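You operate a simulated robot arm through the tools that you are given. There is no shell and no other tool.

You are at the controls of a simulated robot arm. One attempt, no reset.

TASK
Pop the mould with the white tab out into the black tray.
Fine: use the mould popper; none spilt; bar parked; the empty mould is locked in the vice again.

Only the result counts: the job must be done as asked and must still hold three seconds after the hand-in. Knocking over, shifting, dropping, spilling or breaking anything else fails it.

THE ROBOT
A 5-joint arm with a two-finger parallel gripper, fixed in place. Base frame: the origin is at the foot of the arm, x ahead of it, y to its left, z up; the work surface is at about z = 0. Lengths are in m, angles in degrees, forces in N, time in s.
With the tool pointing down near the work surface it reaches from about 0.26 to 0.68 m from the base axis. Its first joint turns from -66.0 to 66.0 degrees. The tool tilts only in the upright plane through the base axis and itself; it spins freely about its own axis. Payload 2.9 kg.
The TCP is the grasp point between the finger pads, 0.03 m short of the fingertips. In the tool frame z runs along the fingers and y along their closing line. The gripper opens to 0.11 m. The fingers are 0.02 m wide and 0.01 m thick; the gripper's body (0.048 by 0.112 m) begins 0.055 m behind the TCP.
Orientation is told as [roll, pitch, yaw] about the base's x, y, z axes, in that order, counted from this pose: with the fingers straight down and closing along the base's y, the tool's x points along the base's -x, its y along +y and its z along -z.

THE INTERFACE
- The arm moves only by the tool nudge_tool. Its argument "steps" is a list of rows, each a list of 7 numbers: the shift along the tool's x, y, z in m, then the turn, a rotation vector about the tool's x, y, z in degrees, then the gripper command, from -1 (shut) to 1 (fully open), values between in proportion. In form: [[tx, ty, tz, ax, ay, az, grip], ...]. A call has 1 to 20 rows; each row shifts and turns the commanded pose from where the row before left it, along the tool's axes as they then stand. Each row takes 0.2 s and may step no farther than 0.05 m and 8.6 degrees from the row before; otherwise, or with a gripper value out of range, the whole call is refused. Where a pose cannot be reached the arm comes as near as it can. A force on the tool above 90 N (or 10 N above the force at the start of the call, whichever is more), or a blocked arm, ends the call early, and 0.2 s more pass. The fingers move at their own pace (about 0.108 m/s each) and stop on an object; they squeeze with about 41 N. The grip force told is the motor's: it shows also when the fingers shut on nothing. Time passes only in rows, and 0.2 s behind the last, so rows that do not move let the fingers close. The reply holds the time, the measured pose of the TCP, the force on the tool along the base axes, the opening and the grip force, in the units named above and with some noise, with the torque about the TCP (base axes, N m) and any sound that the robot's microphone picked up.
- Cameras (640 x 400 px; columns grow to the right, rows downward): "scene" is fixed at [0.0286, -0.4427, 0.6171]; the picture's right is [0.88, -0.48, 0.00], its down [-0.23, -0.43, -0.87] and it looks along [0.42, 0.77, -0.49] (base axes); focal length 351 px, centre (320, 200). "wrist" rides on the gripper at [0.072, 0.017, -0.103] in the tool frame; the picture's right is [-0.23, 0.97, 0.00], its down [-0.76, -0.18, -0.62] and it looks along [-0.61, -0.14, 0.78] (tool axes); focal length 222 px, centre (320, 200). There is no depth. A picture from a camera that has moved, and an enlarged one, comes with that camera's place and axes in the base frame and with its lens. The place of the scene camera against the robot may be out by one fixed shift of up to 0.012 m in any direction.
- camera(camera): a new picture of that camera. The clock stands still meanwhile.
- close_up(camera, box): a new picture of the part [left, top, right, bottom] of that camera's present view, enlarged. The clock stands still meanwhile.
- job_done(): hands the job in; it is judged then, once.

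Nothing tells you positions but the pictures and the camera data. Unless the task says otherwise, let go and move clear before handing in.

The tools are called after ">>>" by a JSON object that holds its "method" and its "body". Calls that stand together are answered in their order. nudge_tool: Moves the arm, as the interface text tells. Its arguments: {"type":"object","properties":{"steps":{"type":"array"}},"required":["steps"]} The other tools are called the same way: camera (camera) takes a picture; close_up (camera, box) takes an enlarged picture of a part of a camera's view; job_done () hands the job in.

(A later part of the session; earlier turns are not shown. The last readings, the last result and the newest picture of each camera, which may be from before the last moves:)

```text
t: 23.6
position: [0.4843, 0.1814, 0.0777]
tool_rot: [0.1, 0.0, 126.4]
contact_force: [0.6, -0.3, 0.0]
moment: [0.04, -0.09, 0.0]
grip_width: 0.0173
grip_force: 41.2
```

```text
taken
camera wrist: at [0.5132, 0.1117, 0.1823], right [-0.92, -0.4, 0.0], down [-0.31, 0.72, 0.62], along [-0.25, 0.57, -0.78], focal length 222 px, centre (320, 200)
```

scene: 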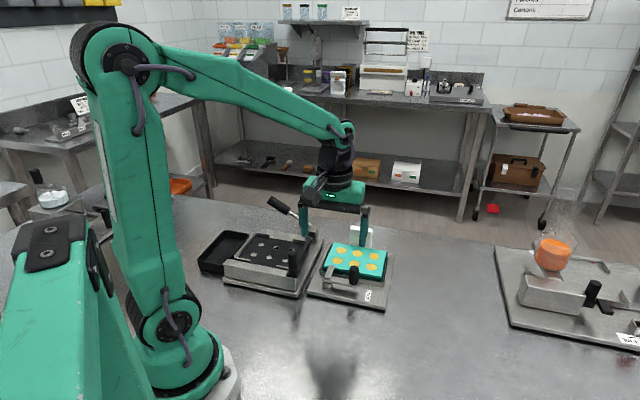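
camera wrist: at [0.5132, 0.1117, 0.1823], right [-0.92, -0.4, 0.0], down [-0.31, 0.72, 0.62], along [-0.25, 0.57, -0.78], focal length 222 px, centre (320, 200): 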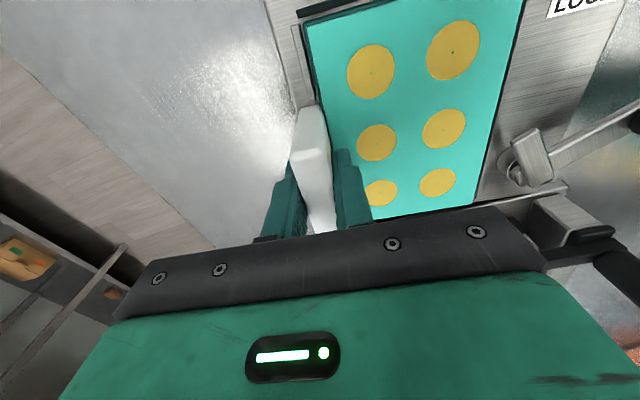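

The tab is held firmly (0.017 m). Now I'll drag the mould and vice slowly back by +8.5° and about 12 mm outward.

>>> {"method": "nudge_tool", "body": {"steps": [[-0.0006, -0.003, 0, 0, 0, -2.1, -1], [-0.0005, -0.003, 0, 0, 0, -2.1, -1], [-0.0003, -0.0031, 0, 0, 0, -2.1, -1], [-0.0001, -0.0031, 0, 0, 0, -2.2, -1], [0, 0, 0, 0, 0, 0, -1]]}}

>>> {"method": "close_up", "body": {"camera": "scene", "box": [310, 215, 400, 315]}}

>>> {"method": "camera", "body": {"camera": "wrist"}}

```text
t: 24.8
position: [0.4902, 0.1858, 0.0807]
tool_rot: [0.2, -0.1, 135.1]
contact_force: [-10.6, -3.1, -7.9]
moment: [0.3, 0.82, -0.77]
grip_width: 0.0195
grip_force: 41.0
```

```text
4.00 times, centred on (355, 265) of scene
camera zoom: at [0.0287, -0.4426, 0.6172], right [0.88, -0.48, 0.0], down [-0.23, -0.43, -0.87], along [0.42, 0.77, -0.49], focal length 1402 px, centre (180, -60)
```

zoom: 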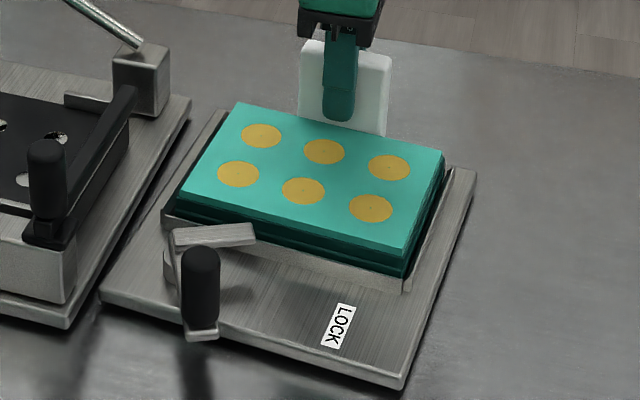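

```text
taken
camera wrist: at [0.5302, 0.1244, 0.1841], right [-0.85, -0.53, 0.0], down [-0.41, 0.67, 0.62], along [-0.33, 0.53, -0.78], focal length 222 px, centre (320, 200)
```

wrist: 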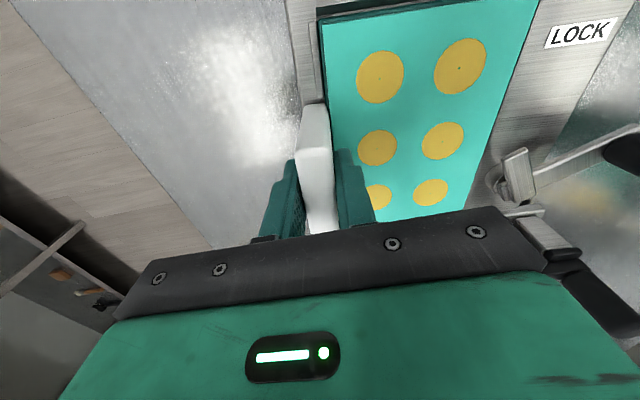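

The tab twisted in the fingers, so the vice only came back about halfway. I'll release the tab, go up, and re-measure from my earlier reference viewpoint before using a better lever arm.

>>> {"method": "nudge_tool", "body": {"steps": [[0, 0, 0, 0, 0, 0, -0.4], [0, 0, 0, 0, 0, 0, 0.0], [0, 0, -0.03, 0, 0, 0, 0.0], [0, 0, -0.05, 0, 0, 0, 0.3], [0, 0, -0.05, 0, 0, 0, 0.3], [0, 0, 0, 0, 0, 0, 0.3]]}}

>>> {"method": "nudge_tool", "body": {"steps": [[-0.0056, 0.0399, 0, 0, 0, 0, 1], [-0.0056, 0.0399, 0, 0, 0, 0, 1], [-0.0056, 0.0399, 0, 0, 0, 0, 1], [-0.0056, 0.0399, 0, 0, 0, 0, 1], [-0.0056, 0.0399, 0, 0, 0, 0, 1], [0, 0, 0, 0, 0, 7.5, 1], [0, 0, 0, 0, 0, 7.5, 1], [0, 0, 0, 0, 0, 7.5, 1], [0, 0, 0, 0, 0, 7.5, 1], [0, 0, 0, 0, 0, 7.5, 1], [0, 0, 0, 0, 0, 7.5, 1], [0, 0, 0, 0, 0, 7.5, 1], [0, 0, 0, 0, 0, 7.5, 1], [0, 0, 0, 0, 0, 7.5, 1], [0, 0, 0, 0, 0, 7.5, 1], [0, 0, 0, 0, 0, 7.5, 1], [0, 0, 0, 0, 0, 7.5, 1], [0, 0, 0, 0, 0, 0, 1]]}}

>>> {"method": "camera", "body": {"camera": "wrist"}}

>>> {"method": "close_up", "body": {"camera": "wrist", "box": [230, 85, 400, 235]}}

>>> {"method": "close_up", "body": {"camera": "scene", "box": [310, 215, 400, 315]}}

```text
t: 26.2
position: [0.4931, 0.1889, 0.2136]
tool_rot: [0.0, 0.1, 134.9]
contact_force: [1.1, 0.1, 0.2]
moment: [-0.01, 0.01, 0.03]
grip_width: 0.0714
grip_force: 0.0
```

```text
t: 30.0
position: [0.3323, 0.0671, 0.2106]
tool_rot: [-0.1, 0.0, 44.8]
contact_force: [0.0, -0.4, 0.0]
moment: [0.02, -0.02, 0.0]
grip_width: 0.1098
grip_force: 0.1
```

```text
taken
camera wrist: at [0.2679, 0.027, 0.3144], right [-0.52, 0.85, 0.0], down [0.67, 0.41, 0.62], along [0.53, 0.33, -0.78], focal length 222 px, centre (320, 200)
```

wrist: 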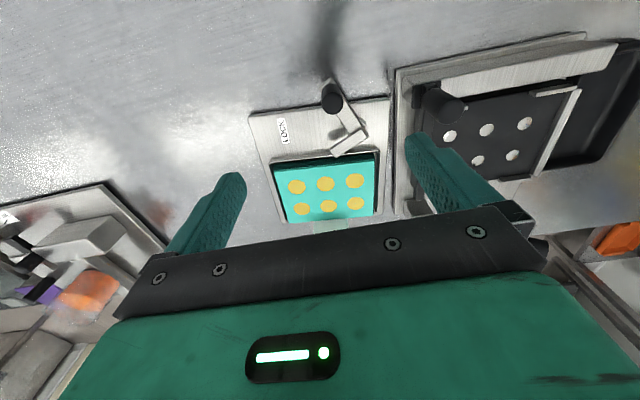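

```text
2.67 times, centred on (315, 160) of wrist
camera zoom: at [0.2679, 0.027, 0.3144], right [-0.52, 0.85, 0.0], down [0.67, 0.41, 0.62], along [0.53, 0.33, -0.78], focal length 592 px, centre (333, 307)
```

zoom: 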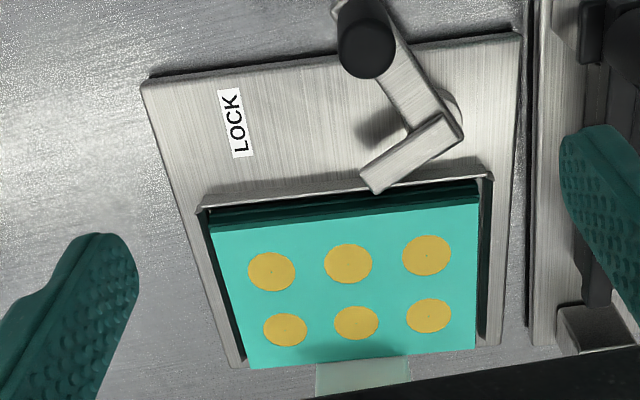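

```text
4.00 times, centred on (355, 265) of scene
camera zoom: at [0.0286, -0.4427, 0.6171], right [0.88, -0.48, 0.0], down [-0.23, -0.43, -0.87], along [0.42, 0.77, -0.49], focal length 1402 px, centre (180, -60)
```

zoom: 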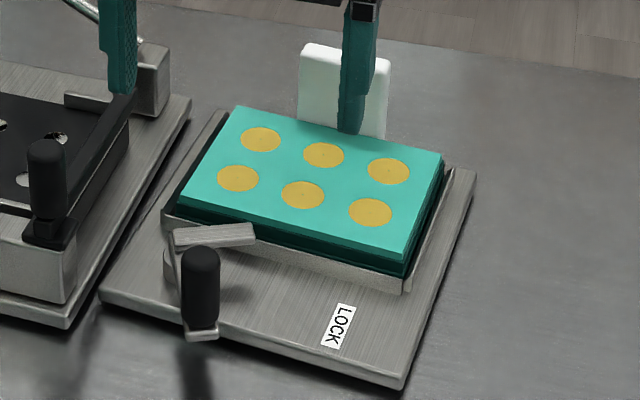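

The vice now sits at about −6.5° rotation and needs roughly −11 mm along s. The lever travel is only about 57°, which explains the earlier overrun. I'll regrip the knob, swing it back to LOCK, then use it as a handle to drag the vice home.

>>> {"method": "nudge_tool", "body": {"steps": [[0, 0, 0, 0, 0, -6.6, 0.09], [0, 0, 0, 0, 0, -6.6, 0.09], [0, 0, 0, 0, 0, -6.6, 0.09], [0, 0, 0, 0, 0, -6.7, 0.09], [-0.0007, 0.0157, 0, 0, 0, 0, 0.09], [0, 0, 0.035, 0, 0, 0, 0.09], [0, 0, 0.035, 0, 0, 0, 0.09], [0, 0, 0, 0, 0, 0, 0.09]]}}

>>> {"method": "camera", "body": {"camera": "wrist"}}

```text
t: 31.8
position: [0.318, 0.0732, 0.1409]
tool_rot: [0.0, 0.1, 71.4]
contact_force: [0.6, 0.0, 0.4]
moment: [-0.01, 0.02, 0.01]
grip_width: 0.0602
grip_force: 0.1
```

```text
taken
camera wrist: at [0.277, 0.0092, 0.2442], right [-0.85, 0.53, 0.0], down [0.41, 0.67, 0.62], along [0.33, 0.53, -0.78], focal length 222 px, centre (320, 200)
```

wrist: 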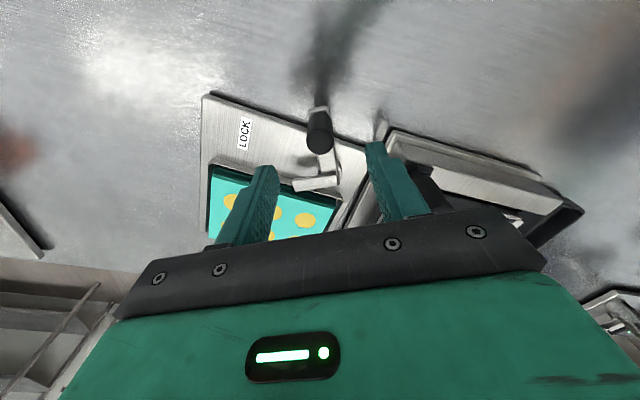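

The knob is centred between the fingers again. Lowering and gripping it.

>>> {"method": "nudge_tool", "body": {"steps": [[0, 0, 0.032, 0, 0, 0, 0.09], [0, 0, 0.032, 0, 0, 0, 0.09], [0, 0, 0, 0, 0, 0, -0.4], [0, 0, 0, 0, 0, 0, -1], [0, 0, 0, 0, 0, 0, -1]]}}

```text
t: 33.0
position: [0.3166, 0.0735, 0.0783]
tool_rot: [0.0, 0.0, 71.4]
contact_force: [3.8, 2.2, -1.1]
moment: [0.5, 0.48, -0.03]
grip_width: 0.0213
grip_force: 41.3
```

Gripped. Swinging the lever back counter-clockwise toward LOCK in small portions.

>>> {"method": "nudge_tool", "body": {"steps": [[-0.0005, -0.0079, 0, 0, 0, -7.5, -1], [-0.0005, -0.0079, 0, 0, 0, -7.5, -1], [-0.0005, -0.0079, 0, 0, 0, -7.5, -1], [0, 0, 0, 0, 0, 0, -1]]}}

>>> {"method": "nudge_tool", "body": {"steps": [[-0.0005, -0.0079, 0, 0, 0, -7.5, -1], [-0.0005, -0.0079, 0, 0, 0, -7.5, -1], [0, 0, 0, 0, 0, 0, -1]]}}

>>> {"method": "close_up", "body": {"camera": "scene", "box": [310, 215, 400, 315]}}

```text
t: 34.0
position: [0.3401, 0.0697, 0.0777]
tool_rot: [-0.1, 0.0, 94.0]
contact_force: [2.8, -18.3, 24.4]
moment: [-0.27, 0.7, 0.05]
grip_width: 0.0218
grip_force: 41.1
```

```text
t: 34.8
position: [0.3571, 0.0732, 0.0765]
tool_rot: [0.0, 0.0, 109.0]
contact_force: [1.3, -12.4, 20.8]
moment: [-0.48, 0.58, 0.16]
grip_width: 0.0216
grip_force: 40.9
```

```text
4.00 times, centred on (355, 265) of scene
camera zoom: at [0.0285, -0.4427, 0.6171], right [0.88, -0.48, 0.0], down [-0.23, -0.43, -0.87], along [0.42, 0.77, -0.49], focal length 1402 px, centre (180, -60)
```

zoom: 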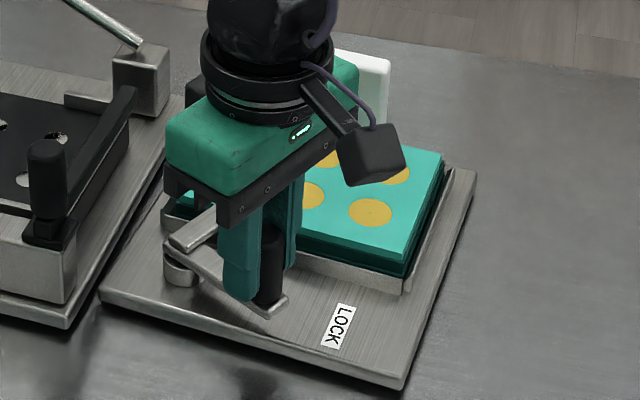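

The vice is holding still while the lever turns. I'll relieve the slight outward and upward load and continue to the LOCK stop.

>>> {"method": "nudge_tool", "body": {"steps": [[0.0005, -0.0079, -0.001, 0, 0, -7.5, -1], [0.0003, -0.0079, -0.001, 0, 0, -7.5, -1], [0, 0, 0, 0, 0, 0, -1]]}}

>>> {"method": "close_up", "body": {"camera": "scene", "box": [310, 215, 400, 315]}}

```text
t: 35.6
position: [0.3696, 0.0769, 0.0771]
tool_rot: [0.3, -0.2, 124.0]
contact_force: [-2.7, 3.6, -0.5]
moment: [0.45, -0.42, 0.09]
grip_width: 0.0214
grip_force: 41.1
```

```text
4.00 times, centred on (355, 265) of scene
camera zoom: at [0.0287, -0.4426, 0.6171], right [0.88, -0.48, 0.0], down [-0.23, -0.43, -0.87], along [0.42, 0.77, -0.49], focal length 1402 px, centre (180, -60)
```

zoom: 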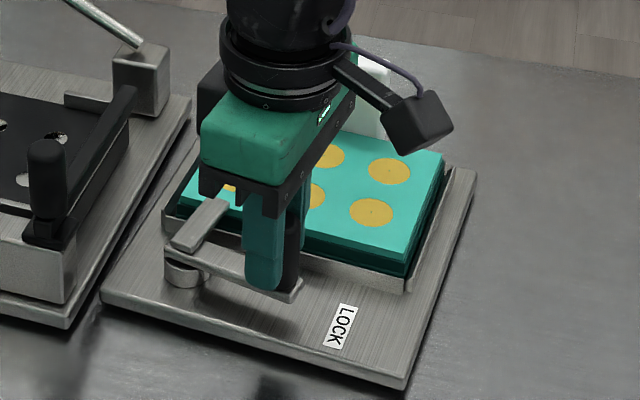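

The lever is almost at LOCK and the vice hasn't moved. I'll finish the swing, then pull outward along the arm to drag the vice back.

>>> {"method": "nudge_tool", "body": {"steps": [[0.0003, -0.0047, 0, 0, 0, -4.4, -1], [0, 0, 0, 0, 0, 0, -1]]}}

>>> {"method": "nudge_tool", "body": {"steps": [[0.003, -0.0005, 0, 0, 0, -1, -1], [0.003, -0.0005, 0, 0, 0, -1, -1], [0, 0, 0, 0, 0, 0, -1]]}}

>>> {"method": "close_up", "body": {"camera": "scene", "box": [310, 215, 400, 315]}}

```text
t: 36.2
position: [0.3741, 0.0804, 0.0768]
tool_rot: [0.1, 0.0, 128.3]
contact_force: [-4.3, 0.0, 0.8]
moment: [0.98, -0.05, 0.27]
grip_width: 0.0213
grip_force: 41.0
```

```text
t: 37.0
position: [0.3797, 0.0748, 0.0781]
tool_rot: [0.1, -0.2, 130.3]
contact_force: [-1.1, 3.3, -0.2]
moment: [-0.26, 0.52, 0.08]
grip_width: 0.0217
grip_force: 41.1
```

```text
4.00 times, centred on (355, 265) of scene
camera zoom: at [0.0287, -0.4426, 0.6172], right [0.88, -0.48, 0.0], down [-0.23, -0.43, -0.87], along [0.42, 0.77, -0.49], focal length 1402 px, centre (180, -60)
```

zoom: 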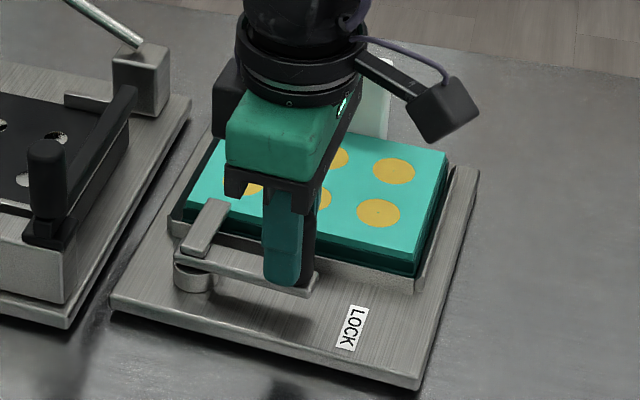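

The vice is following well. Continuing the drag toward the original knob location.

>>> {"method": "nudge_tool", "body": {"steps": [[0.0028, -0.0015, 0, 0, 0, -1.2, -1], [0.0028, -0.0015, 0, 0, 0, -1.2, -1], [0.0028, -0.0015, 0, 0, 0, -1.2, -1], [0, 0, 0, 0, 0, 0, -1]]}}

>>> {"method": "close_up", "body": {"camera": "scene", "box": [310, 215, 400, 315]}}

```text
t: 38.0
position: [0.3869, 0.0734, 0.0784]
tool_rot: [0.1, -0.1, 134.0]
contact_force: [0.5, 1.3, -1.0]
moment: [-0.12, 0.88, -0.09]
grip_width: 0.0213
grip_force: 40.8
```

```text
4.00 times, centred on (355, 265) of scene
camera zoom: at [0.0287, -0.4426, 0.6172], right [0.88, -0.48, 0.0], down [-0.23, -0.43, -0.87], along [0.42, 0.77, -0.49], focal length 1402 px, centre (180, -60)
```

zoom: 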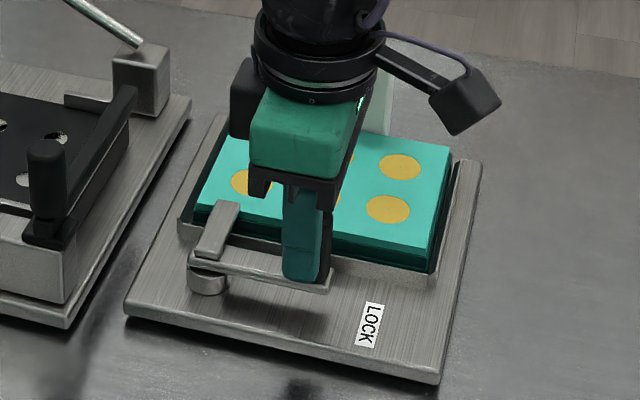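

The vice is almost home; about 4 mm of +f travel remains. The knob is nearly in line with the plate centre, so a small push there should translate it without turning.

>>> {"method": "nudge_tool", "body": {"steps": [[0.0, -0.002, 0, 0, 0, -0.5, -1], [0.0, -0.002, 0, 0, 0, -0.5, -1], [0, 0, 0, 0, 0, 0, -1]]}}

>>> {"method": "close_up", "body": {"camera": "scene", "box": [310, 215, 400, 315]}}

```text
t: 38.8
position: [0.3899, 0.0756, 0.0802]
tool_rot: [0.1, -0.1, 134.9]
contact_force: [-1.7, -5.9, 0.7]
moment: [-0.4, 0.74, 0.0]
grip_width: 0.0214
grip_force: 40.7
```

```text
4.00 times, centred on (355, 265) of scene
camera zoom: at [0.0287, -0.4426, 0.6172], right [0.88, -0.48, 0.0], down [-0.23, -0.43, -0.87], along [0.42, 0.77, -0.49], focal length 1402 px, centre (180, -60)
```

zoom: 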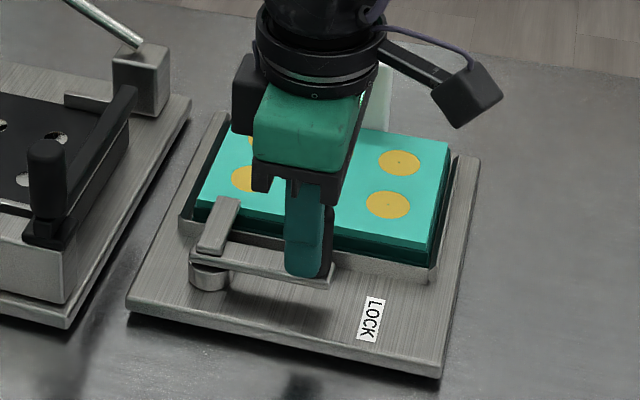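

By the scene crop the vice is within about 1–2 mm of its original pose. Releasing the knob and lifting to verify from the reference wrist view.

>>> {"method": "nudge_tool", "body": {"steps": [[0, 0, 0, 0, 0, 0, -0.25], [0, 0, 0, 0, 0, 0, 0.0], [0, 0, -0.03, 0, 0, 0, 0.0], [0, 0, -0.05, 0, 0, 0, 0.3], [0, 0, -0.05, 0, 0, 0, 1], [0, 0, 0, 0, 0, 0, 1]]}}

>>> {"method": "close_up", "body": {"camera": "scene", "box": [310, 215, 400, 315]}}

>>> {"method": "camera", "body": {"camera": "wrist"}}

```text
t: 40.2
position: [0.3885, 0.0789, 0.2109]
tool_rot: [0.0, 0.0, 134.9]
contact_force: [0.6, -1.0, 0.5]
moment: [0.02, 0.01, 0.02]
grip_width: 0.11
grip_force: 0.1
```

```text
4.00 times, centred on (355, 265) of scene
camera zoom: at [0.0286, -0.4427, 0.6171], right [0.88, -0.48, 0.0], down [-0.23, -0.43, -0.87], along [0.42, 0.77, -0.49], focal length 1402 px, centre (180, -60)
```

zoom: 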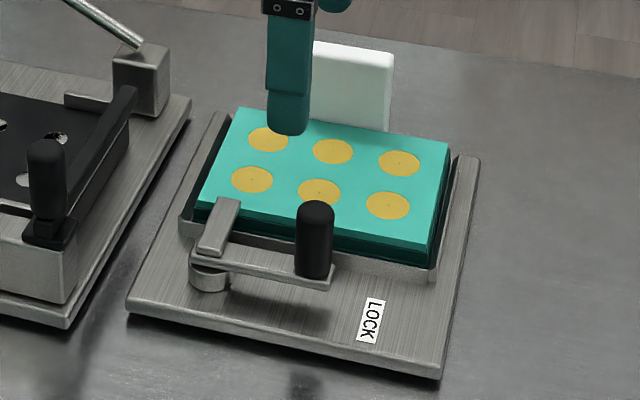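

```text
taken
camera wrist: at [0.4267, 0.0154, 0.3153], right [-0.85, -0.53, 0.0], down [-0.41, 0.66, 0.62], along [-0.33, 0.53, -0.78], focal length 222 px, centre (320, 200)
```

wrist: 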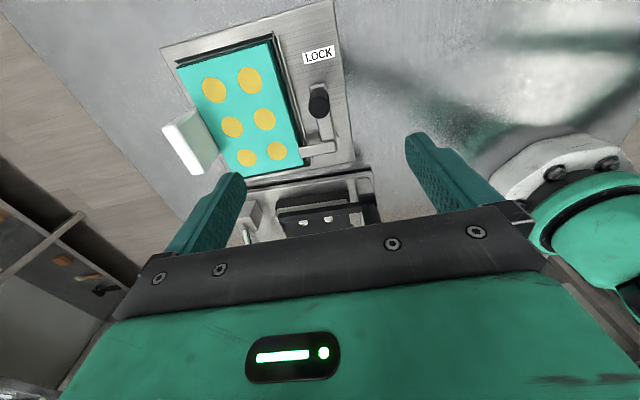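

The vice is back within a pixel of its original place, with the mould locked. Now the popper: I'll move above it to measure how far it and the tray shifted.

>>> {"method": "nudge_tool", "body": {"steps": [[0, 0, -0.045, 0, 0, 0, 1], [0, 0, -0.045, 0, 0, 0, 1], [-0.0367, 0.0053, 0, 0, 0, 0, 1], [-0.0367, 0.0053, 0, 0, 0, 0, 1], [-0.0367, 0.0053, 0, 0, 0, 0, 1], [-0.0367, 0.0053, 0, 0, 0, 0, 1], [-0.0367, 0.0053, 0, 0, 0, 0, 1], [0, 0, 0, 0, 0, 7.85, 1], [0, 0, 0, 0, 0, 7.85, 1], [0, 0, 0, 0, 0, 7.85, 1], [0, 0, 0, 0, 0, 7.85, 1], [0, 0, 0, 0, 0, 7.85, 1], [0, 0, 0, 0, 0, 7.85, 1], [0, 0, 0, 0, 0, 7.85, 1], [0, 0, 0, 0, 0, 0, 1]]}}

>>> {"method": "camera", "body": {"camera": "wrist"}}

>>> {"method": "close_up", "body": {"camera": "wrist", "box": [200, 20, 470, 190]}}

>>> {"method": "close_up", "body": {"camera": "scene", "box": [190, 185, 330, 305]}}

>>> {"method": "close_up", "body": {"camera": "scene", "box": [215, 225, 325, 305]}}

```text
t: 43.4
position: [0.2424, 0.1861, 0.2989]
tool_rot: [0.0, 0.1, 79.8]
contact_force: [0.5, 0.1, 0.3]
moment: [-0.02, -0.02, 0.0]
grip_width: 0.11
grip_force: 0.1
```

```text
taken
camera wrist: at [0.2124, 0.1175, 0.4024], right [-0.92, 0.4, 0.0], down [0.31, 0.72, 0.62], along [0.25, 0.57, -0.78], focal length 222 px, centre (320, 200)
```

wrist: 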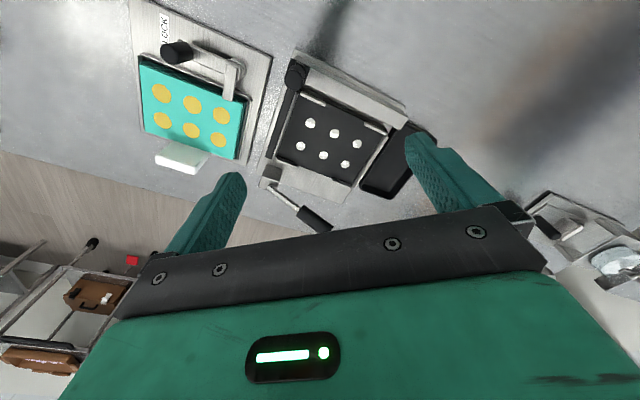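

```text
2.35 times, centred on (335, 105) of wrist
camera zoom: at [0.2124, 0.1175, 0.4024], right [-0.92, 0.4, 0.0], down [0.31, 0.72, 0.62], along [0.25, 0.57, -0.78], focal length 523 px, centre (285, 424)
```

zoom: 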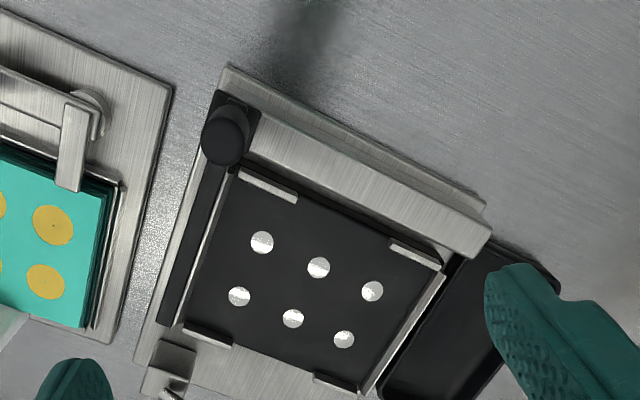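

```text
3.33 times, centred on (260, 245) of scene
camera zoom: at [0.0286, -0.4427, 0.6171], right [0.88, -0.48, 0.0], down [-0.23, -0.43, -0.87], along [0.42, 0.77, -0.49], focal length 1169 px, centre (520, 50)
```

zoom: 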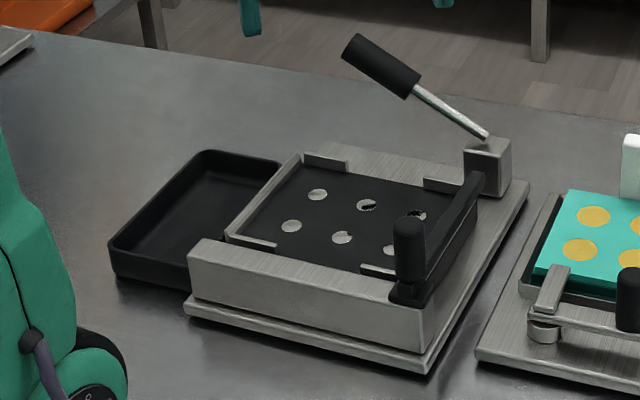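

```text
5.00 times, centred on (270, 265) of scene
camera zoom: at [0.0286, -0.4427, 0.6171], right [0.88, -0.48, 0.0], down [-0.23, -0.43, -0.87], along [0.42, 0.77, -0.49], focal length 1753 px, centre (570, -125)
```

zoom: 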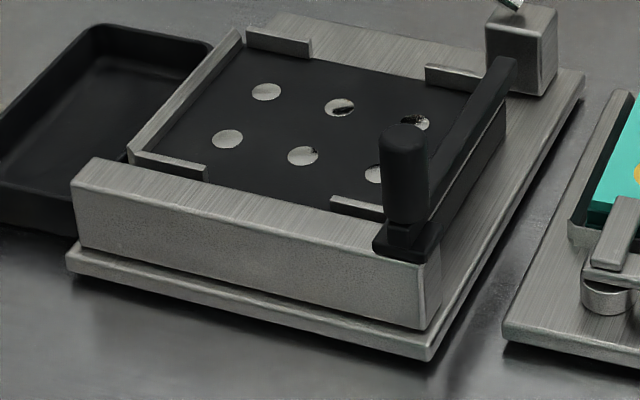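

The popper needs about +2.9°, −8.6 mm along s and −3 mm along f. I'll zoom in on the front rail to see whether I can grip it and drag the popper back.

>>> {"method": "close_up", "body": {"camera": "wrist", "box": [280, 35, 440, 135]}}

>>> {"method": "close_up", "body": {"camera": "wrist", "box": [340, 90, 440, 210]}}

```text
4.00 times, centred on (360, 85) of wrist
camera zoom: at [0.2124, 0.1175, 0.4024], right [-0.92, 0.4, 0.0], down [0.31, 0.72, 0.62], along [0.25, 0.57, -0.78], focal length 888 px, centre (160, 660)
```

zoom: 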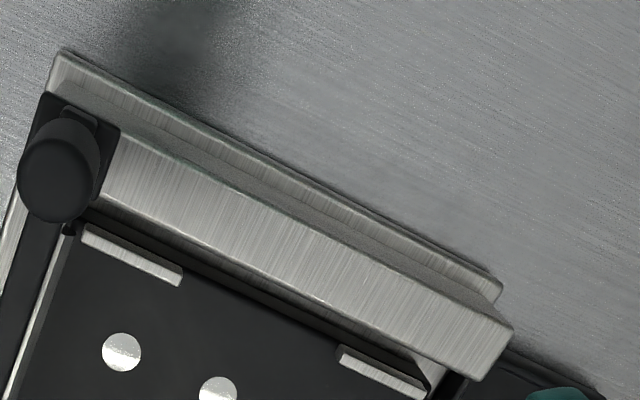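

```text
3.33 times, centred on (390, 150) of wrist
camera zoom: at [0.2124, 0.1175, 0.4024], right [-0.92, 0.4, 0.0], down [0.31, 0.72, 0.62], along [0.25, 0.57, -0.78], focal length 740 px, centre (87, 367)
```

zoom: 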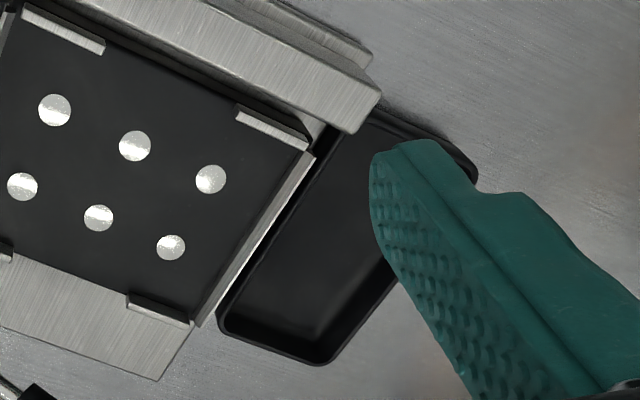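

The front rail is a 0.0235-wide bar with its top at z≈0.06, so I can grip it between the corner guides and drag the popper. I'll line up above it with the gripper square to the rail.

>>> {"method": "nudge_tool", "body": {"steps": [[0, 0, 0, 0, 0, -7.47, 0.1], [0, 0, 0, 0, 0, -7.47, 0.1], [0, 0, 0, 0, 0, -7.47, 0.1], [0, 0, 0, 0, 0, -7.47, 0.1], [0, 0, 0, 0, 0, -7.47, 0.1], [0, 0, 0, 0, 0, -7.47, 0.1], [0, 0, 0, 0, 0, -7.47, -0.09], [-0.0484, 0.0112, 0, 0, 0, 0, -0.09], [0, 0, 0.04, 0, 0, 0, -0.09], [0, 0, 0.04, 0, 0, 0, -0.09], [0, 0, 0.04, 0, 0, 0, -0.09], [0, 0, 0, 0, 0, 0, -0.09]]}}

>>> {"method": "camera", "body": {"camera": "wrist"}}

>>> {"method": "close_up", "body": {"camera": "wrist", "box": [220, 90, 440, 230]}}

>>> {"method": "camera", "body": {"camera": "scene"}}

```text
t: 46.0
position: [0.2041, 0.2139, 0.1794]
tool_rot: [0.0, 0.0, 132.2]
contact_force: [0.1, -0.2, -0.9]
moment: [0.03, -0.01, 0.0]
grip_width: 0.0502
grip_force: 0.0
```

```text
taken
camera wrist: at [0.2381, 0.15, 0.2835], right [-0.87, -0.49, 0.0], down [-0.38, 0.68, 0.62], along [-0.3, 0.54, -0.78], focal length 222 px, centre (320, 200)
```

wrist: 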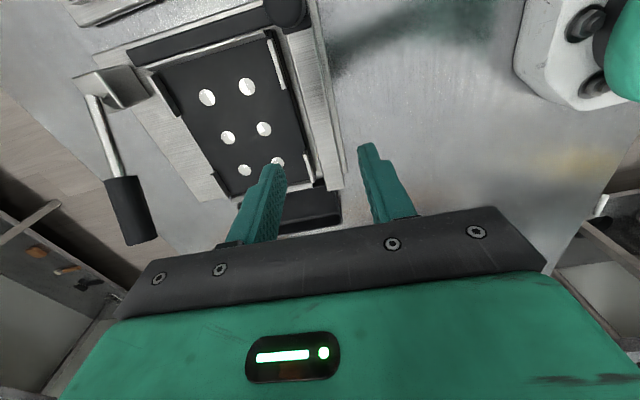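

```text
2.86 times, centred on (330, 160) of wrist
camera zoom: at [0.2381, 0.15, 0.2835], right [-0.87, -0.49, 0.0], down [-0.38, 0.68, 0.62], along [-0.3, 0.54, -0.78], focal length 635 px, centre (291, 314)
```

zoom: 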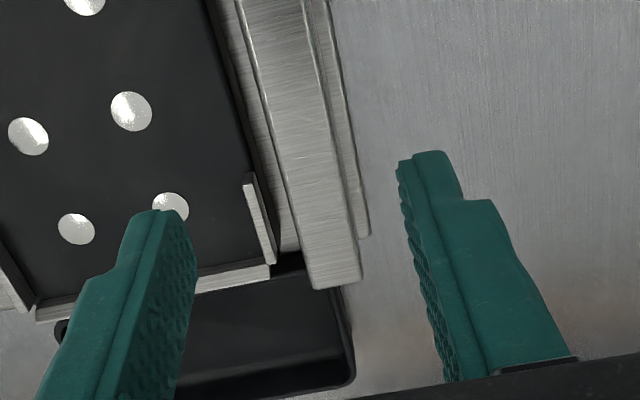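

```text
taken
```

scene: 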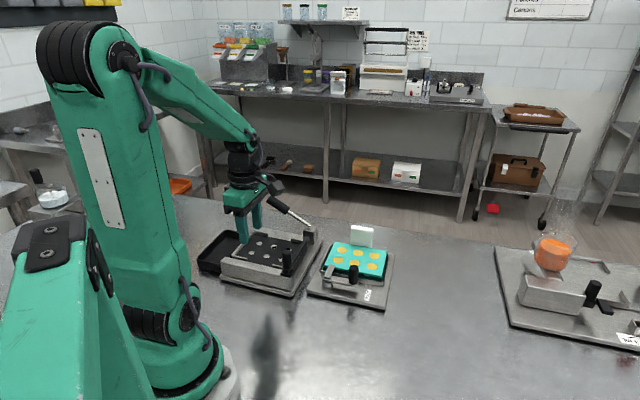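

The TCP projects right onto the rail centre, between the guides. I'll descend with a narrower opening and close on the rail.

>>> {"method": "nudge_tool", "body": {"steps": [[0, 0, 0.035, 0, 0, 0, -0.3], [0, 0, 0.035, 0, 0, 0, -0.3], [0, 0, 0.025, 0, 0, 0, -0.3], [0, 0, 0.005, 0, 0, 0, -0.3], [0, 0, 0, 0, 0, 0, -0.3]]}}

>>> {"method": "camera", "body": {"camera": "wrist"}}

>>> {"method": "close_up", "body": {"camera": "scene", "box": [190, 185, 330, 305]}}

```text
t: 47.2
position: [0.2028, 0.215, 0.0795]
tool_rot: [0.0, 0.1, 132.3]
contact_force: [0.3, 0.4, -0.1]
moment: [0.02, 0.02, -0.02]
grip_width: 0.0384
grip_force: 0.0
```

```text
taken
camera wrist: at [0.2379, 0.1494, 0.1838], right [-0.87, -0.49, 0.0], down [-0.38, 0.68, 0.62], along [-0.3, 0.54, -0.78], focal length 222 px, centre (320, 200)
```

wrist: 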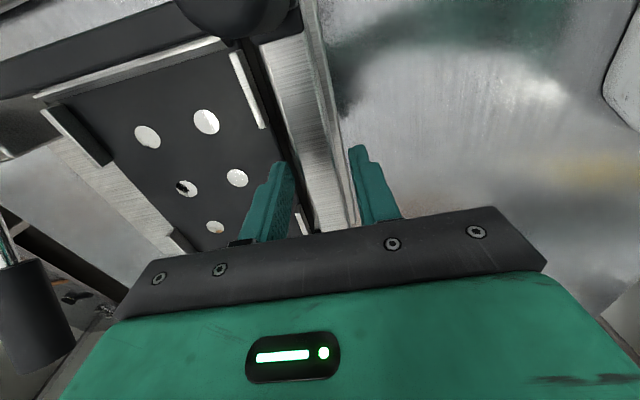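

```text
3.33 times, centred on (260, 245) of scene
camera zoom: at [0.0286, -0.4427, 0.6171], right [0.88, -0.48, 0.0], down [-0.23, -0.43, -0.87], along [0.42, 0.77, -0.49], focal length 1169 px, centre (520, 50)
```

zoom: 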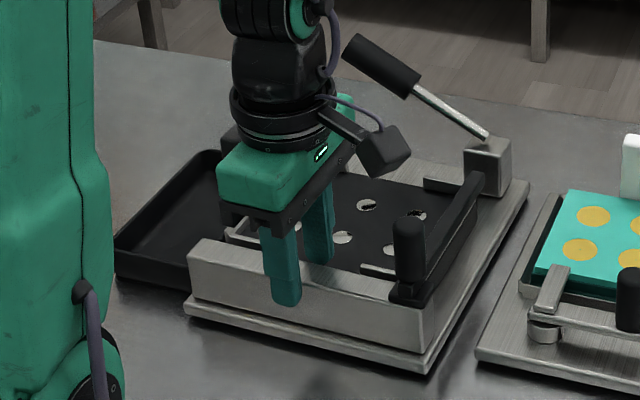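

The fingers straddle the rail with clearance. Closing on it.

>>> {"method": "nudge_tool", "body": {"steps": [[0, 0, 0, 0, 0, 0, -0.6], [0, 0, 0, 0, 0, 0, -1], [0, 0, 0, 0, 0, 0, -1]]}}

```text
t: 48.0
position: [0.2042, 0.2154, 0.0796]
tool_rot: [-0.2, 0.0, 132.2]
contact_force: [10.8, 8.6, 0.1]
moment: [0.21, -0.27, 0.51]
grip_width: 0.0237
grip_force: 40.8
```

Rail gripped. Dragging the popper back slowly: about 13 mm at the rail with 2.9° of rotation, first half now.

>>> {"method": "nudge_tool", "body": {"steps": [[0.0033, 0.0005, 0, 0, 0, -0.7, -1], [0.0033, 0.0005, 0, 0, 0, -0.7, -1], [0, 0, 0, 0, 0, 0, -1]]}}

>>> {"method": "close_up", "body": {"camera": "scene", "box": [215, 225, 325, 305]}}

```text
t: 48.8
position: [0.2056, 0.2092, 0.0797]
tool_rot: [-0.3, 0.0, 133.7]
contact_force: [-7.0, 22.3, 16.2]
moment: [0.62, 0.25, -0.01]
grip_width: 0.0235
grip_force: 40.7
```

```text
5.00 times, centred on (270, 265) of scene
camera zoom: at [0.0285, -0.4427, 0.6171], right [0.88, -0.48, 0.0], down [-0.23, -0.43, -0.87], along [0.42, 0.77, -0.49], focal length 1753 px, centre (570, -125)
```

zoom: 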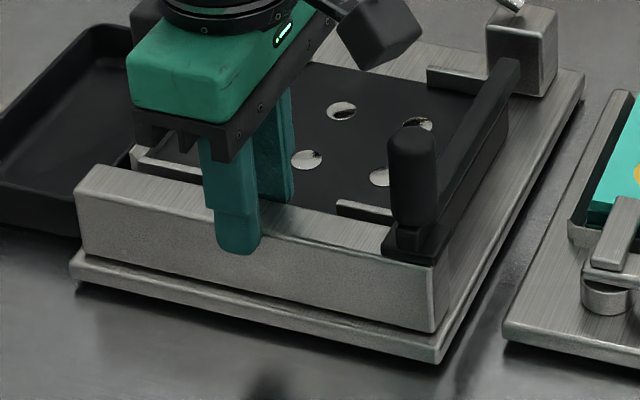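

Good progress: most of the rotation is corrected and about 5–6 mm of translation remains. Continuing.

>>> {"method": "nudge_tool", "body": {"steps": [[0.0033, 0.0, 0, 0, 0, -0.7, -1], [0.0033, 0.0, 0, 0, 0, -0.7, -1], [0, 0, 0, 0, 0, 0, -1]]}}

>>> {"method": "close_up", "body": {"camera": "scene", "box": [215, 225, 325, 305]}}

```text
t: 49.6
position: [0.2097, 0.2034, 0.0783]
tool_rot: [0.1, 0.0, 135.0]
contact_force: [0.2, 14.3, 0.0]
moment: [0.32, 0.02, -0.06]
grip_width: 0.0236
grip_force: 41.0
```

```text
5.00 times, centred on (270, 265) of scene
camera zoom: at [0.0286, -0.4427, 0.6171], right [0.88, -0.48, 0.0], down [-0.23, -0.43, -0.87], along [0.42, 0.77, -0.49], focal length 1753 px, centre (570, -125)
```

zoom: 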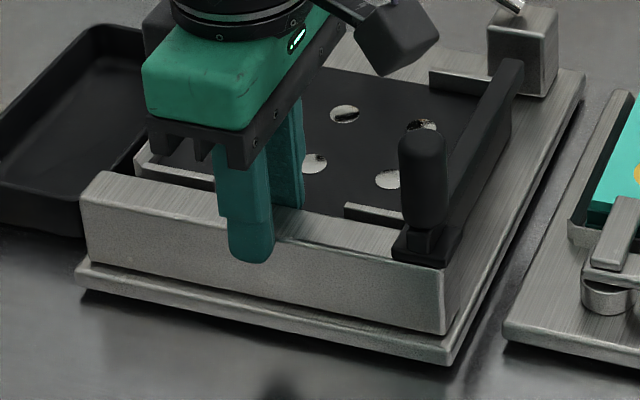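

Nearly there: about 3 mm right and 3 mm forward remain, with rotation done. Applying that final correction while holding orientation.

>>> {"method": "nudge_tool", "body": {"steps": [[0.0017, -0.002, 0, 0, 0, 0.2, -1], [0.0017, -0.002, 0, 0, 0, 0.2, -1], [0, 0, 0, 0, 0, 0, -1]]}}

>>> {"method": "close_up", "body": {"camera": "scene", "box": [215, 225, 325, 305]}}

```text
t: 50.4
position: [0.2144, 0.2025, 0.0781]
tool_rot: [0.2, 0.0, 134.5]
contact_force: [-9.9, -4.0, -0.1]
moment: [-0.22, 0.39, 0.66]
grip_width: 0.0237
grip_force: 41.0
```

```text
5.00 times, centred on (270, 265) of scene
camera zoom: at [0.0286, -0.4426, 0.6172], right [0.88, -0.48, 0.0], down [-0.23, -0.43, -0.87], along [0.42, 0.77, -0.49], focal length 1753 px, centre (570, -125)
```

zoom: 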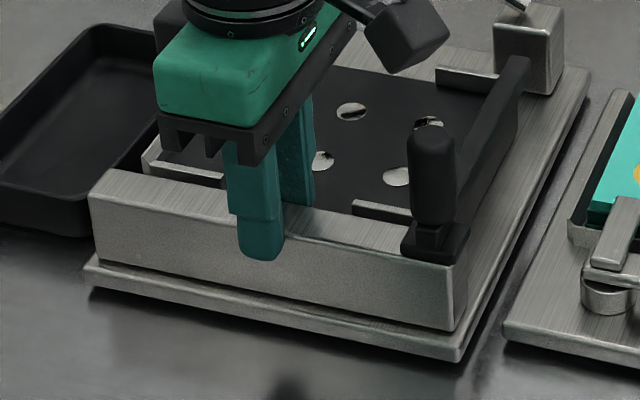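

The hole positions now match the original crop within a pixel. Releasing the rail and lifting straight up.

>>> {"method": "nudge_tool", "body": {"steps": [[0, 0, 0, 0, 0, 0, -0.5], [0, 0, 0, 0, 0, 0, -0.3], [0, 0, -0.03, 0, 0, 0, -0.3], [0, 0, -0.05, 0, 0, 0, -0.3], [0, 0, -0.05, 0, 0, 0, 0.2], [0, 0, -0.05, 0, 0, 0, 0.2], [0, 0, 0, 0, 0, 0, 0.2]]}}

>>> {"method": "close_up", "body": {"camera": "scene", "box": [190, 185, 330, 305]}}

>>> {"method": "close_up", "body": {"camera": "scene", "box": [215, 225, 325, 305]}}

>>> {"method": "camera", "body": {"camera": "wrist"}}

```text
t: 52.0
position: [0.2152, 0.2065, 0.2577]
tool_rot: [0.1, 0.0, 134.7]
contact_force: [-0.4, 0.1, 0.0]
moment: [0.02, 0.02, 0.0]
grip_width: 0.0661
grip_force: 0.1
```

```text
3.33 times, centred on (260, 245) of scene
camera zoom: at [0.0286, -0.4427, 0.6171], right [0.88, -0.48, 0.0], down [-0.23, -0.43, -0.87], along [0.42, 0.77, -0.49], focal length 1169 px, centre (520, 50)
```

zoom: 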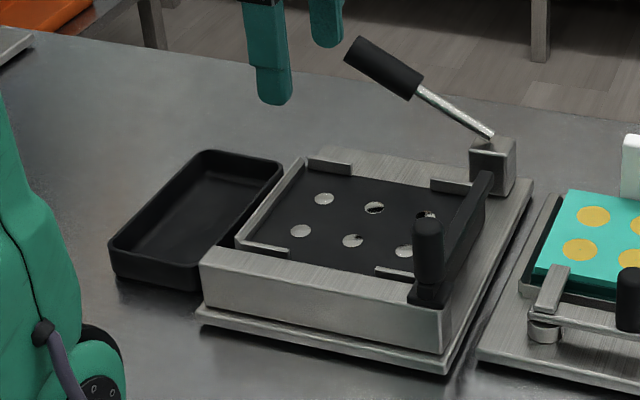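

```text
5.00 times, centred on (270, 265) of scene
camera zoom: at [0.0286, -0.4427, 0.6171], right [0.88, -0.48, 0.0], down [-0.23, -0.43, -0.87], along [0.42, 0.77, -0.49], focal length 1753 px, centre (570, -125)
```

zoom: 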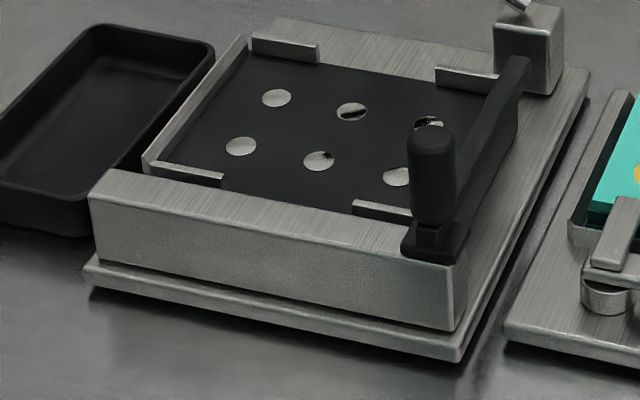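

```text
taken
camera wrist: at [0.2532, 0.1414, 0.3612], right [-0.85, -0.52, 0.0], down [-0.41, 0.67, 0.62], along [-0.33, 0.53, -0.78], focal length 222 px, centre (320, 200)
```

wrist: 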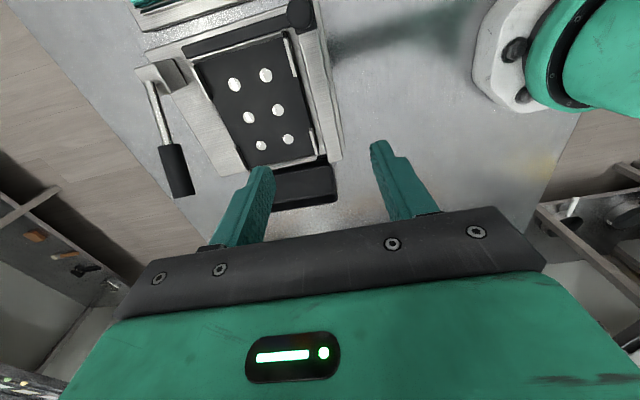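

The popper is back in place. I'll return to my earlier reference view to see how far the tray is off.

>>> {"method": "nudge_tool", "body": {"steps": [[0.0265, -0.0249, 0.0015, 0, 0, -0.1, 0.5], [0.0265, -0.0249, 0.0015, 0, 0, -0.1, 0.5], [0.0265, -0.0249, 0.0015, 0, 0, -0.1, 1], [0.0265, -0.0249, 0.0015, 0, 0, -0.1, 1], [0, 0, 0, 0, 0, 0, 1]]}}

>>> {"method": "camera", "body": {"camera": "wrist"}}

>>> {"method": "close_up", "body": {"camera": "wrist", "box": [250, 150, 410, 240]}}

>>> {"method": "close_up", "body": {"camera": "wrist", "box": [240, 60, 440, 220]}}

```text
t: 53.2
position: [0.3603, 0.1996, 0.2531]
tool_rot: [0.0, -0.1, 135.0]
contact_force: [0.5, 0.6, -0.6]
moment: [0.0, 0.0, 0.01]
grip_width: 0.1101
grip_force: 0.0
```

```text
taken
camera wrist: at [0.3998, 0.136, 0.3571], right [-0.85, -0.53, 0.0], down [-0.41, 0.66, 0.62], along [-0.33, 0.53, -0.78], focal length 222 px, centre (320, 200)
```

wrist: 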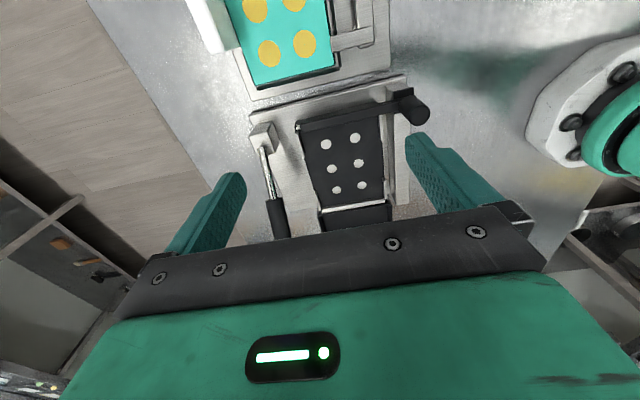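

```text
4.00 times, centred on (330, 195) of wrist
camera zoom: at [0.3998, 0.136, 0.3571], right [-0.85, -0.53, 0.0], down [-0.41, 0.66, 0.62], along [-0.33, 0.53, -0.78], focal length 888 px, centre (280, 220)
```

zoom: 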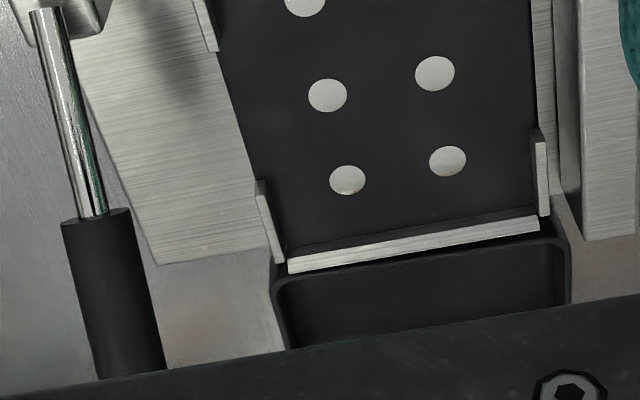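

```text
2.50 times, centred on (340, 140) of wrist
camera zoom: at [0.3998, 0.136, 0.3571], right [-0.85, -0.53, 0.0], down [-0.41, 0.66, 0.62], along [-0.33, 0.53, -0.78], focal length 555 px, centre (270, 350)
```

zoom: 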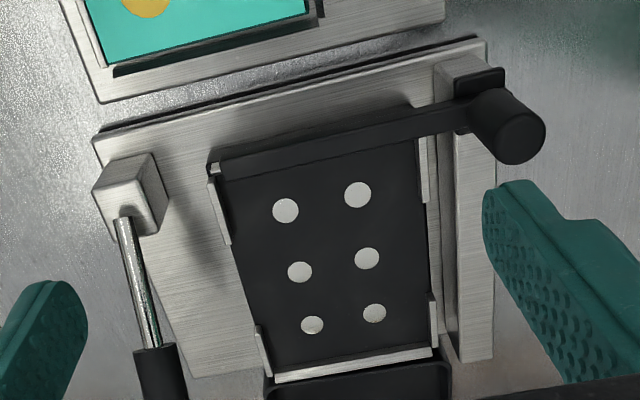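

The popper matches, but the tray sits about 4 mm too far from it. I'll nudge it back from inside with closed fingers against its popper-side wall, first moving above the tray.

>>> {"method": "nudge_tool", "body": {"steps": [[-0.0418, 0.003, 0, 0, 0, 0, 0], [-0.0418, 0.003, 0, 0, 0, 0, -1], [-0.0418, 0.003, 0, 0, 0, 0, -1], [-0.0418, 0.003, 0, 0, 0, 0, -1], [-0.0418, 0.003, 0, 0, 0, 0, -1], [-0.0416, 0.003, 0, 0, 0, 0, -1], [0, 0, 0.03, 0, 0, 0, -1], [0, 0, 0.04, 0, 0, 0, -1], [0, 0, 0.04, 0, 0, 0, -1], [0, 0, 0, 0, 0, 0, -1]]}}

>>> {"method": "camera", "body": {"camera": "wrist"}}

>>> {"method": "close_up", "body": {"camera": "scene", "box": [170, 165, 330, 305]}}

```text
t: 55.4
position: [0.18, 0.3644, 0.1437]
tool_rot: [0.1, 0.0, 135.0]
contact_force: [0.0, 0.6, 0.9]
moment: [0.03, 0.0, -0.03]
grip_width: 0.0
grip_force: 37.6
out of reach, approached as far as the arm can: row 6
```

```text
taken
camera wrist: at [0.2188, 0.2992, 0.2477], right [-0.85, -0.53, 0.0], down [-0.41, 0.66, 0.62], along [-0.33, 0.53, -0.78], focal length 222 px, centre (320, 200)
```

wrist: 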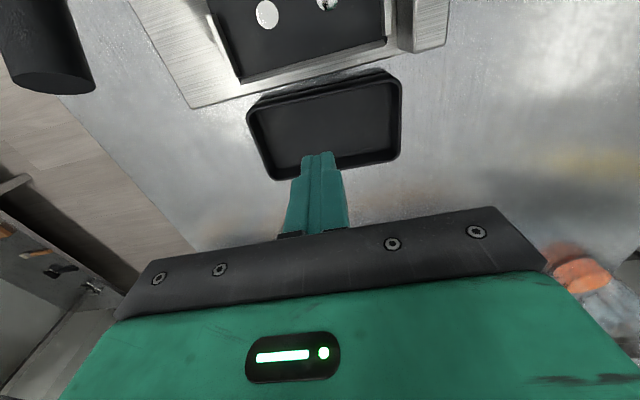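

```text
2.86 times, centred on (250, 235) of scene
camera zoom: at [0.0286, -0.4426, 0.6171], right [0.88, -0.48, 0.0], down [-0.23, -0.43, -0.87], along [0.42, 0.77, -0.49], focal length 1002 px, centre (520, 100)
```

zoom: 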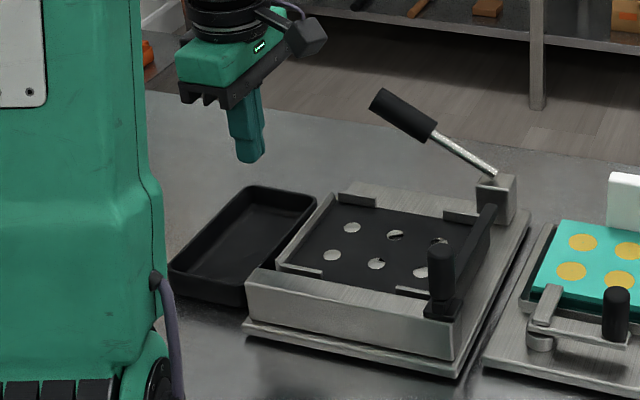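

The tray is now clearly visible below the fingers. I'll zoom to locate its popper-side wall before descending.

>>> {"method": "close_up", "body": {"camera": "wrist", "box": [230, 20, 430, 200]}}

```text
2.22 times, centred on (330, 110) of wrist
camera zoom: at [0.2188, 0.2992, 0.2477], right [-0.85, -0.53, 0.0], down [-0.41, 0.66, 0.62], along [-0.33, 0.53, -0.78], focal length 494 px, centre (298, 400)
```

zoom: 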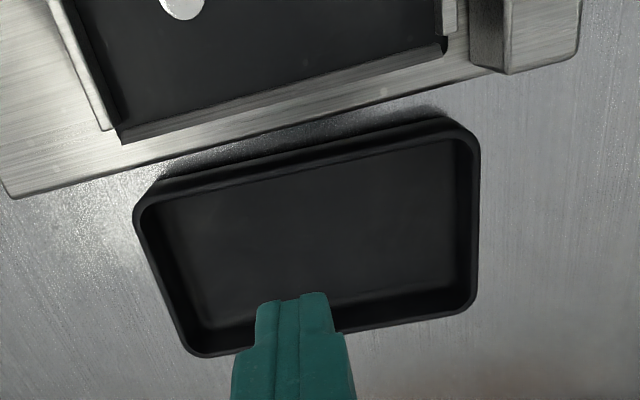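

The tray's popper-side inner wall is near s≈0.112, and the gap to the popper base is about 12 mm. I'll lower the closed fingers into the tray just left of that wall and check.

>>> {"method": "nudge_tool", "body": {"steps": [[0.002, 0, 0.033, 0, 0, 0, -1], [0, 0, 0.033, 0, 0, 0, -1], [0, 0, 0.03, 0, 0, 0, -1], [0, 0, 0, 0, 0, 0, -1]]}}

>>> {"method": "camera", "body": {"camera": "wrist"}}

>>> {"method": "close_up", "body": {"camera": "scene", "box": [170, 165, 330, 305]}}

```text
t: 56.4
position: [0.1813, 0.3602, 0.0463]
tool_rot: [0.0, 0.0, 135.0]
contact_force: [0.1, 0.4, 0.2]
moment: [0.0, 0.0, 0.0]
grip_width: 0.0
grip_force: 38.2
```

```text
taken
camera wrist: at [0.2189, 0.2971, 0.15], right [-0.85, -0.53, 0.0], down [-0.41, 0.66, 0.62], along [-0.33, 0.53, -0.78], focal length 222 px, centre (320, 200)
```

wrist: 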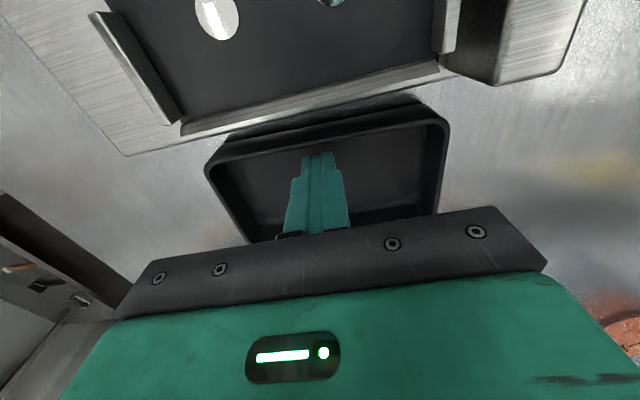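

```text
2.86 times, centred on (250, 235) of scene
camera zoom: at [0.0286, -0.4426, 0.6171], right [0.88, -0.48, 0.0], down [-0.23, -0.43, -0.87], along [0.42, 0.77, -0.49], focal length 1002 px, centre (520, 100)
```

zoom: 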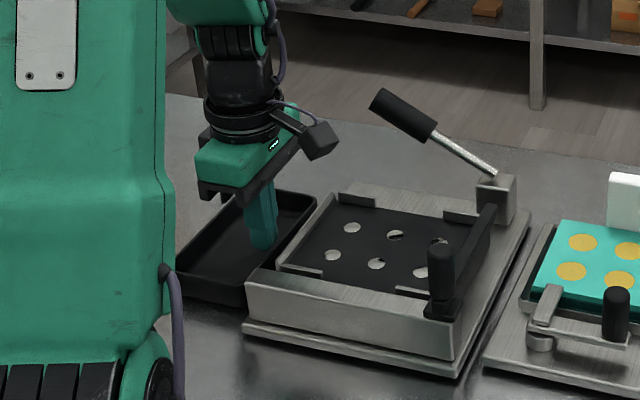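

The fingers are inside the tray with no contact. Pushing gently toward the popper in small steps.

>>> {"method": "nudge_tool", "body": {"steps": [[0.002, 0, 0, 0, 0, 0, -1], [0.002, 0, 0, 0, 0, 0, -1], [0.002, 0, 0, 0, 0, 0, -1], [0, 0, 0, 0, 0, 0, -1]]}}

>>> {"method": "close_up", "body": {"camera": "wrist", "box": [190, 40, 470, 220]}}

```text
t: 57.4
position: [0.1861, 0.3553, 0.0462]
tool_rot: [-0.1, 0.0, 135.2]
contact_force: [-0.4, -0.2, -0.2]
moment: [0.02, 0.03, 0.01]
grip_width: 0.0
grip_force: 37.3
```

```text
2.22 times, centred on (330, 130) of wrist
camera zoom: at [0.2244, 0.2915, 0.1497], right [-0.85, -0.53, 0.0], down [-0.41, 0.66, 0.62], along [-0.33, 0.53, -0.78], focal length 494 px, centre (298, 356)
```

zoom: 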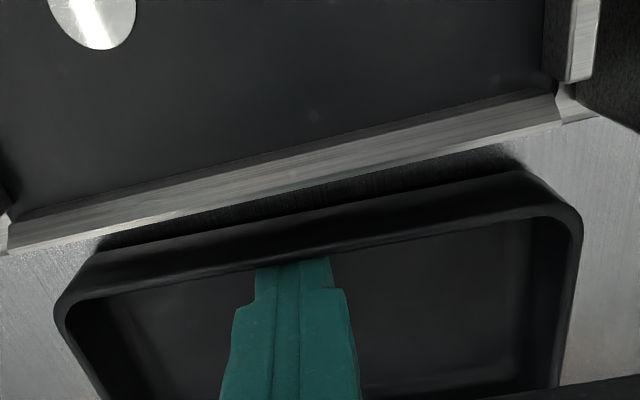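

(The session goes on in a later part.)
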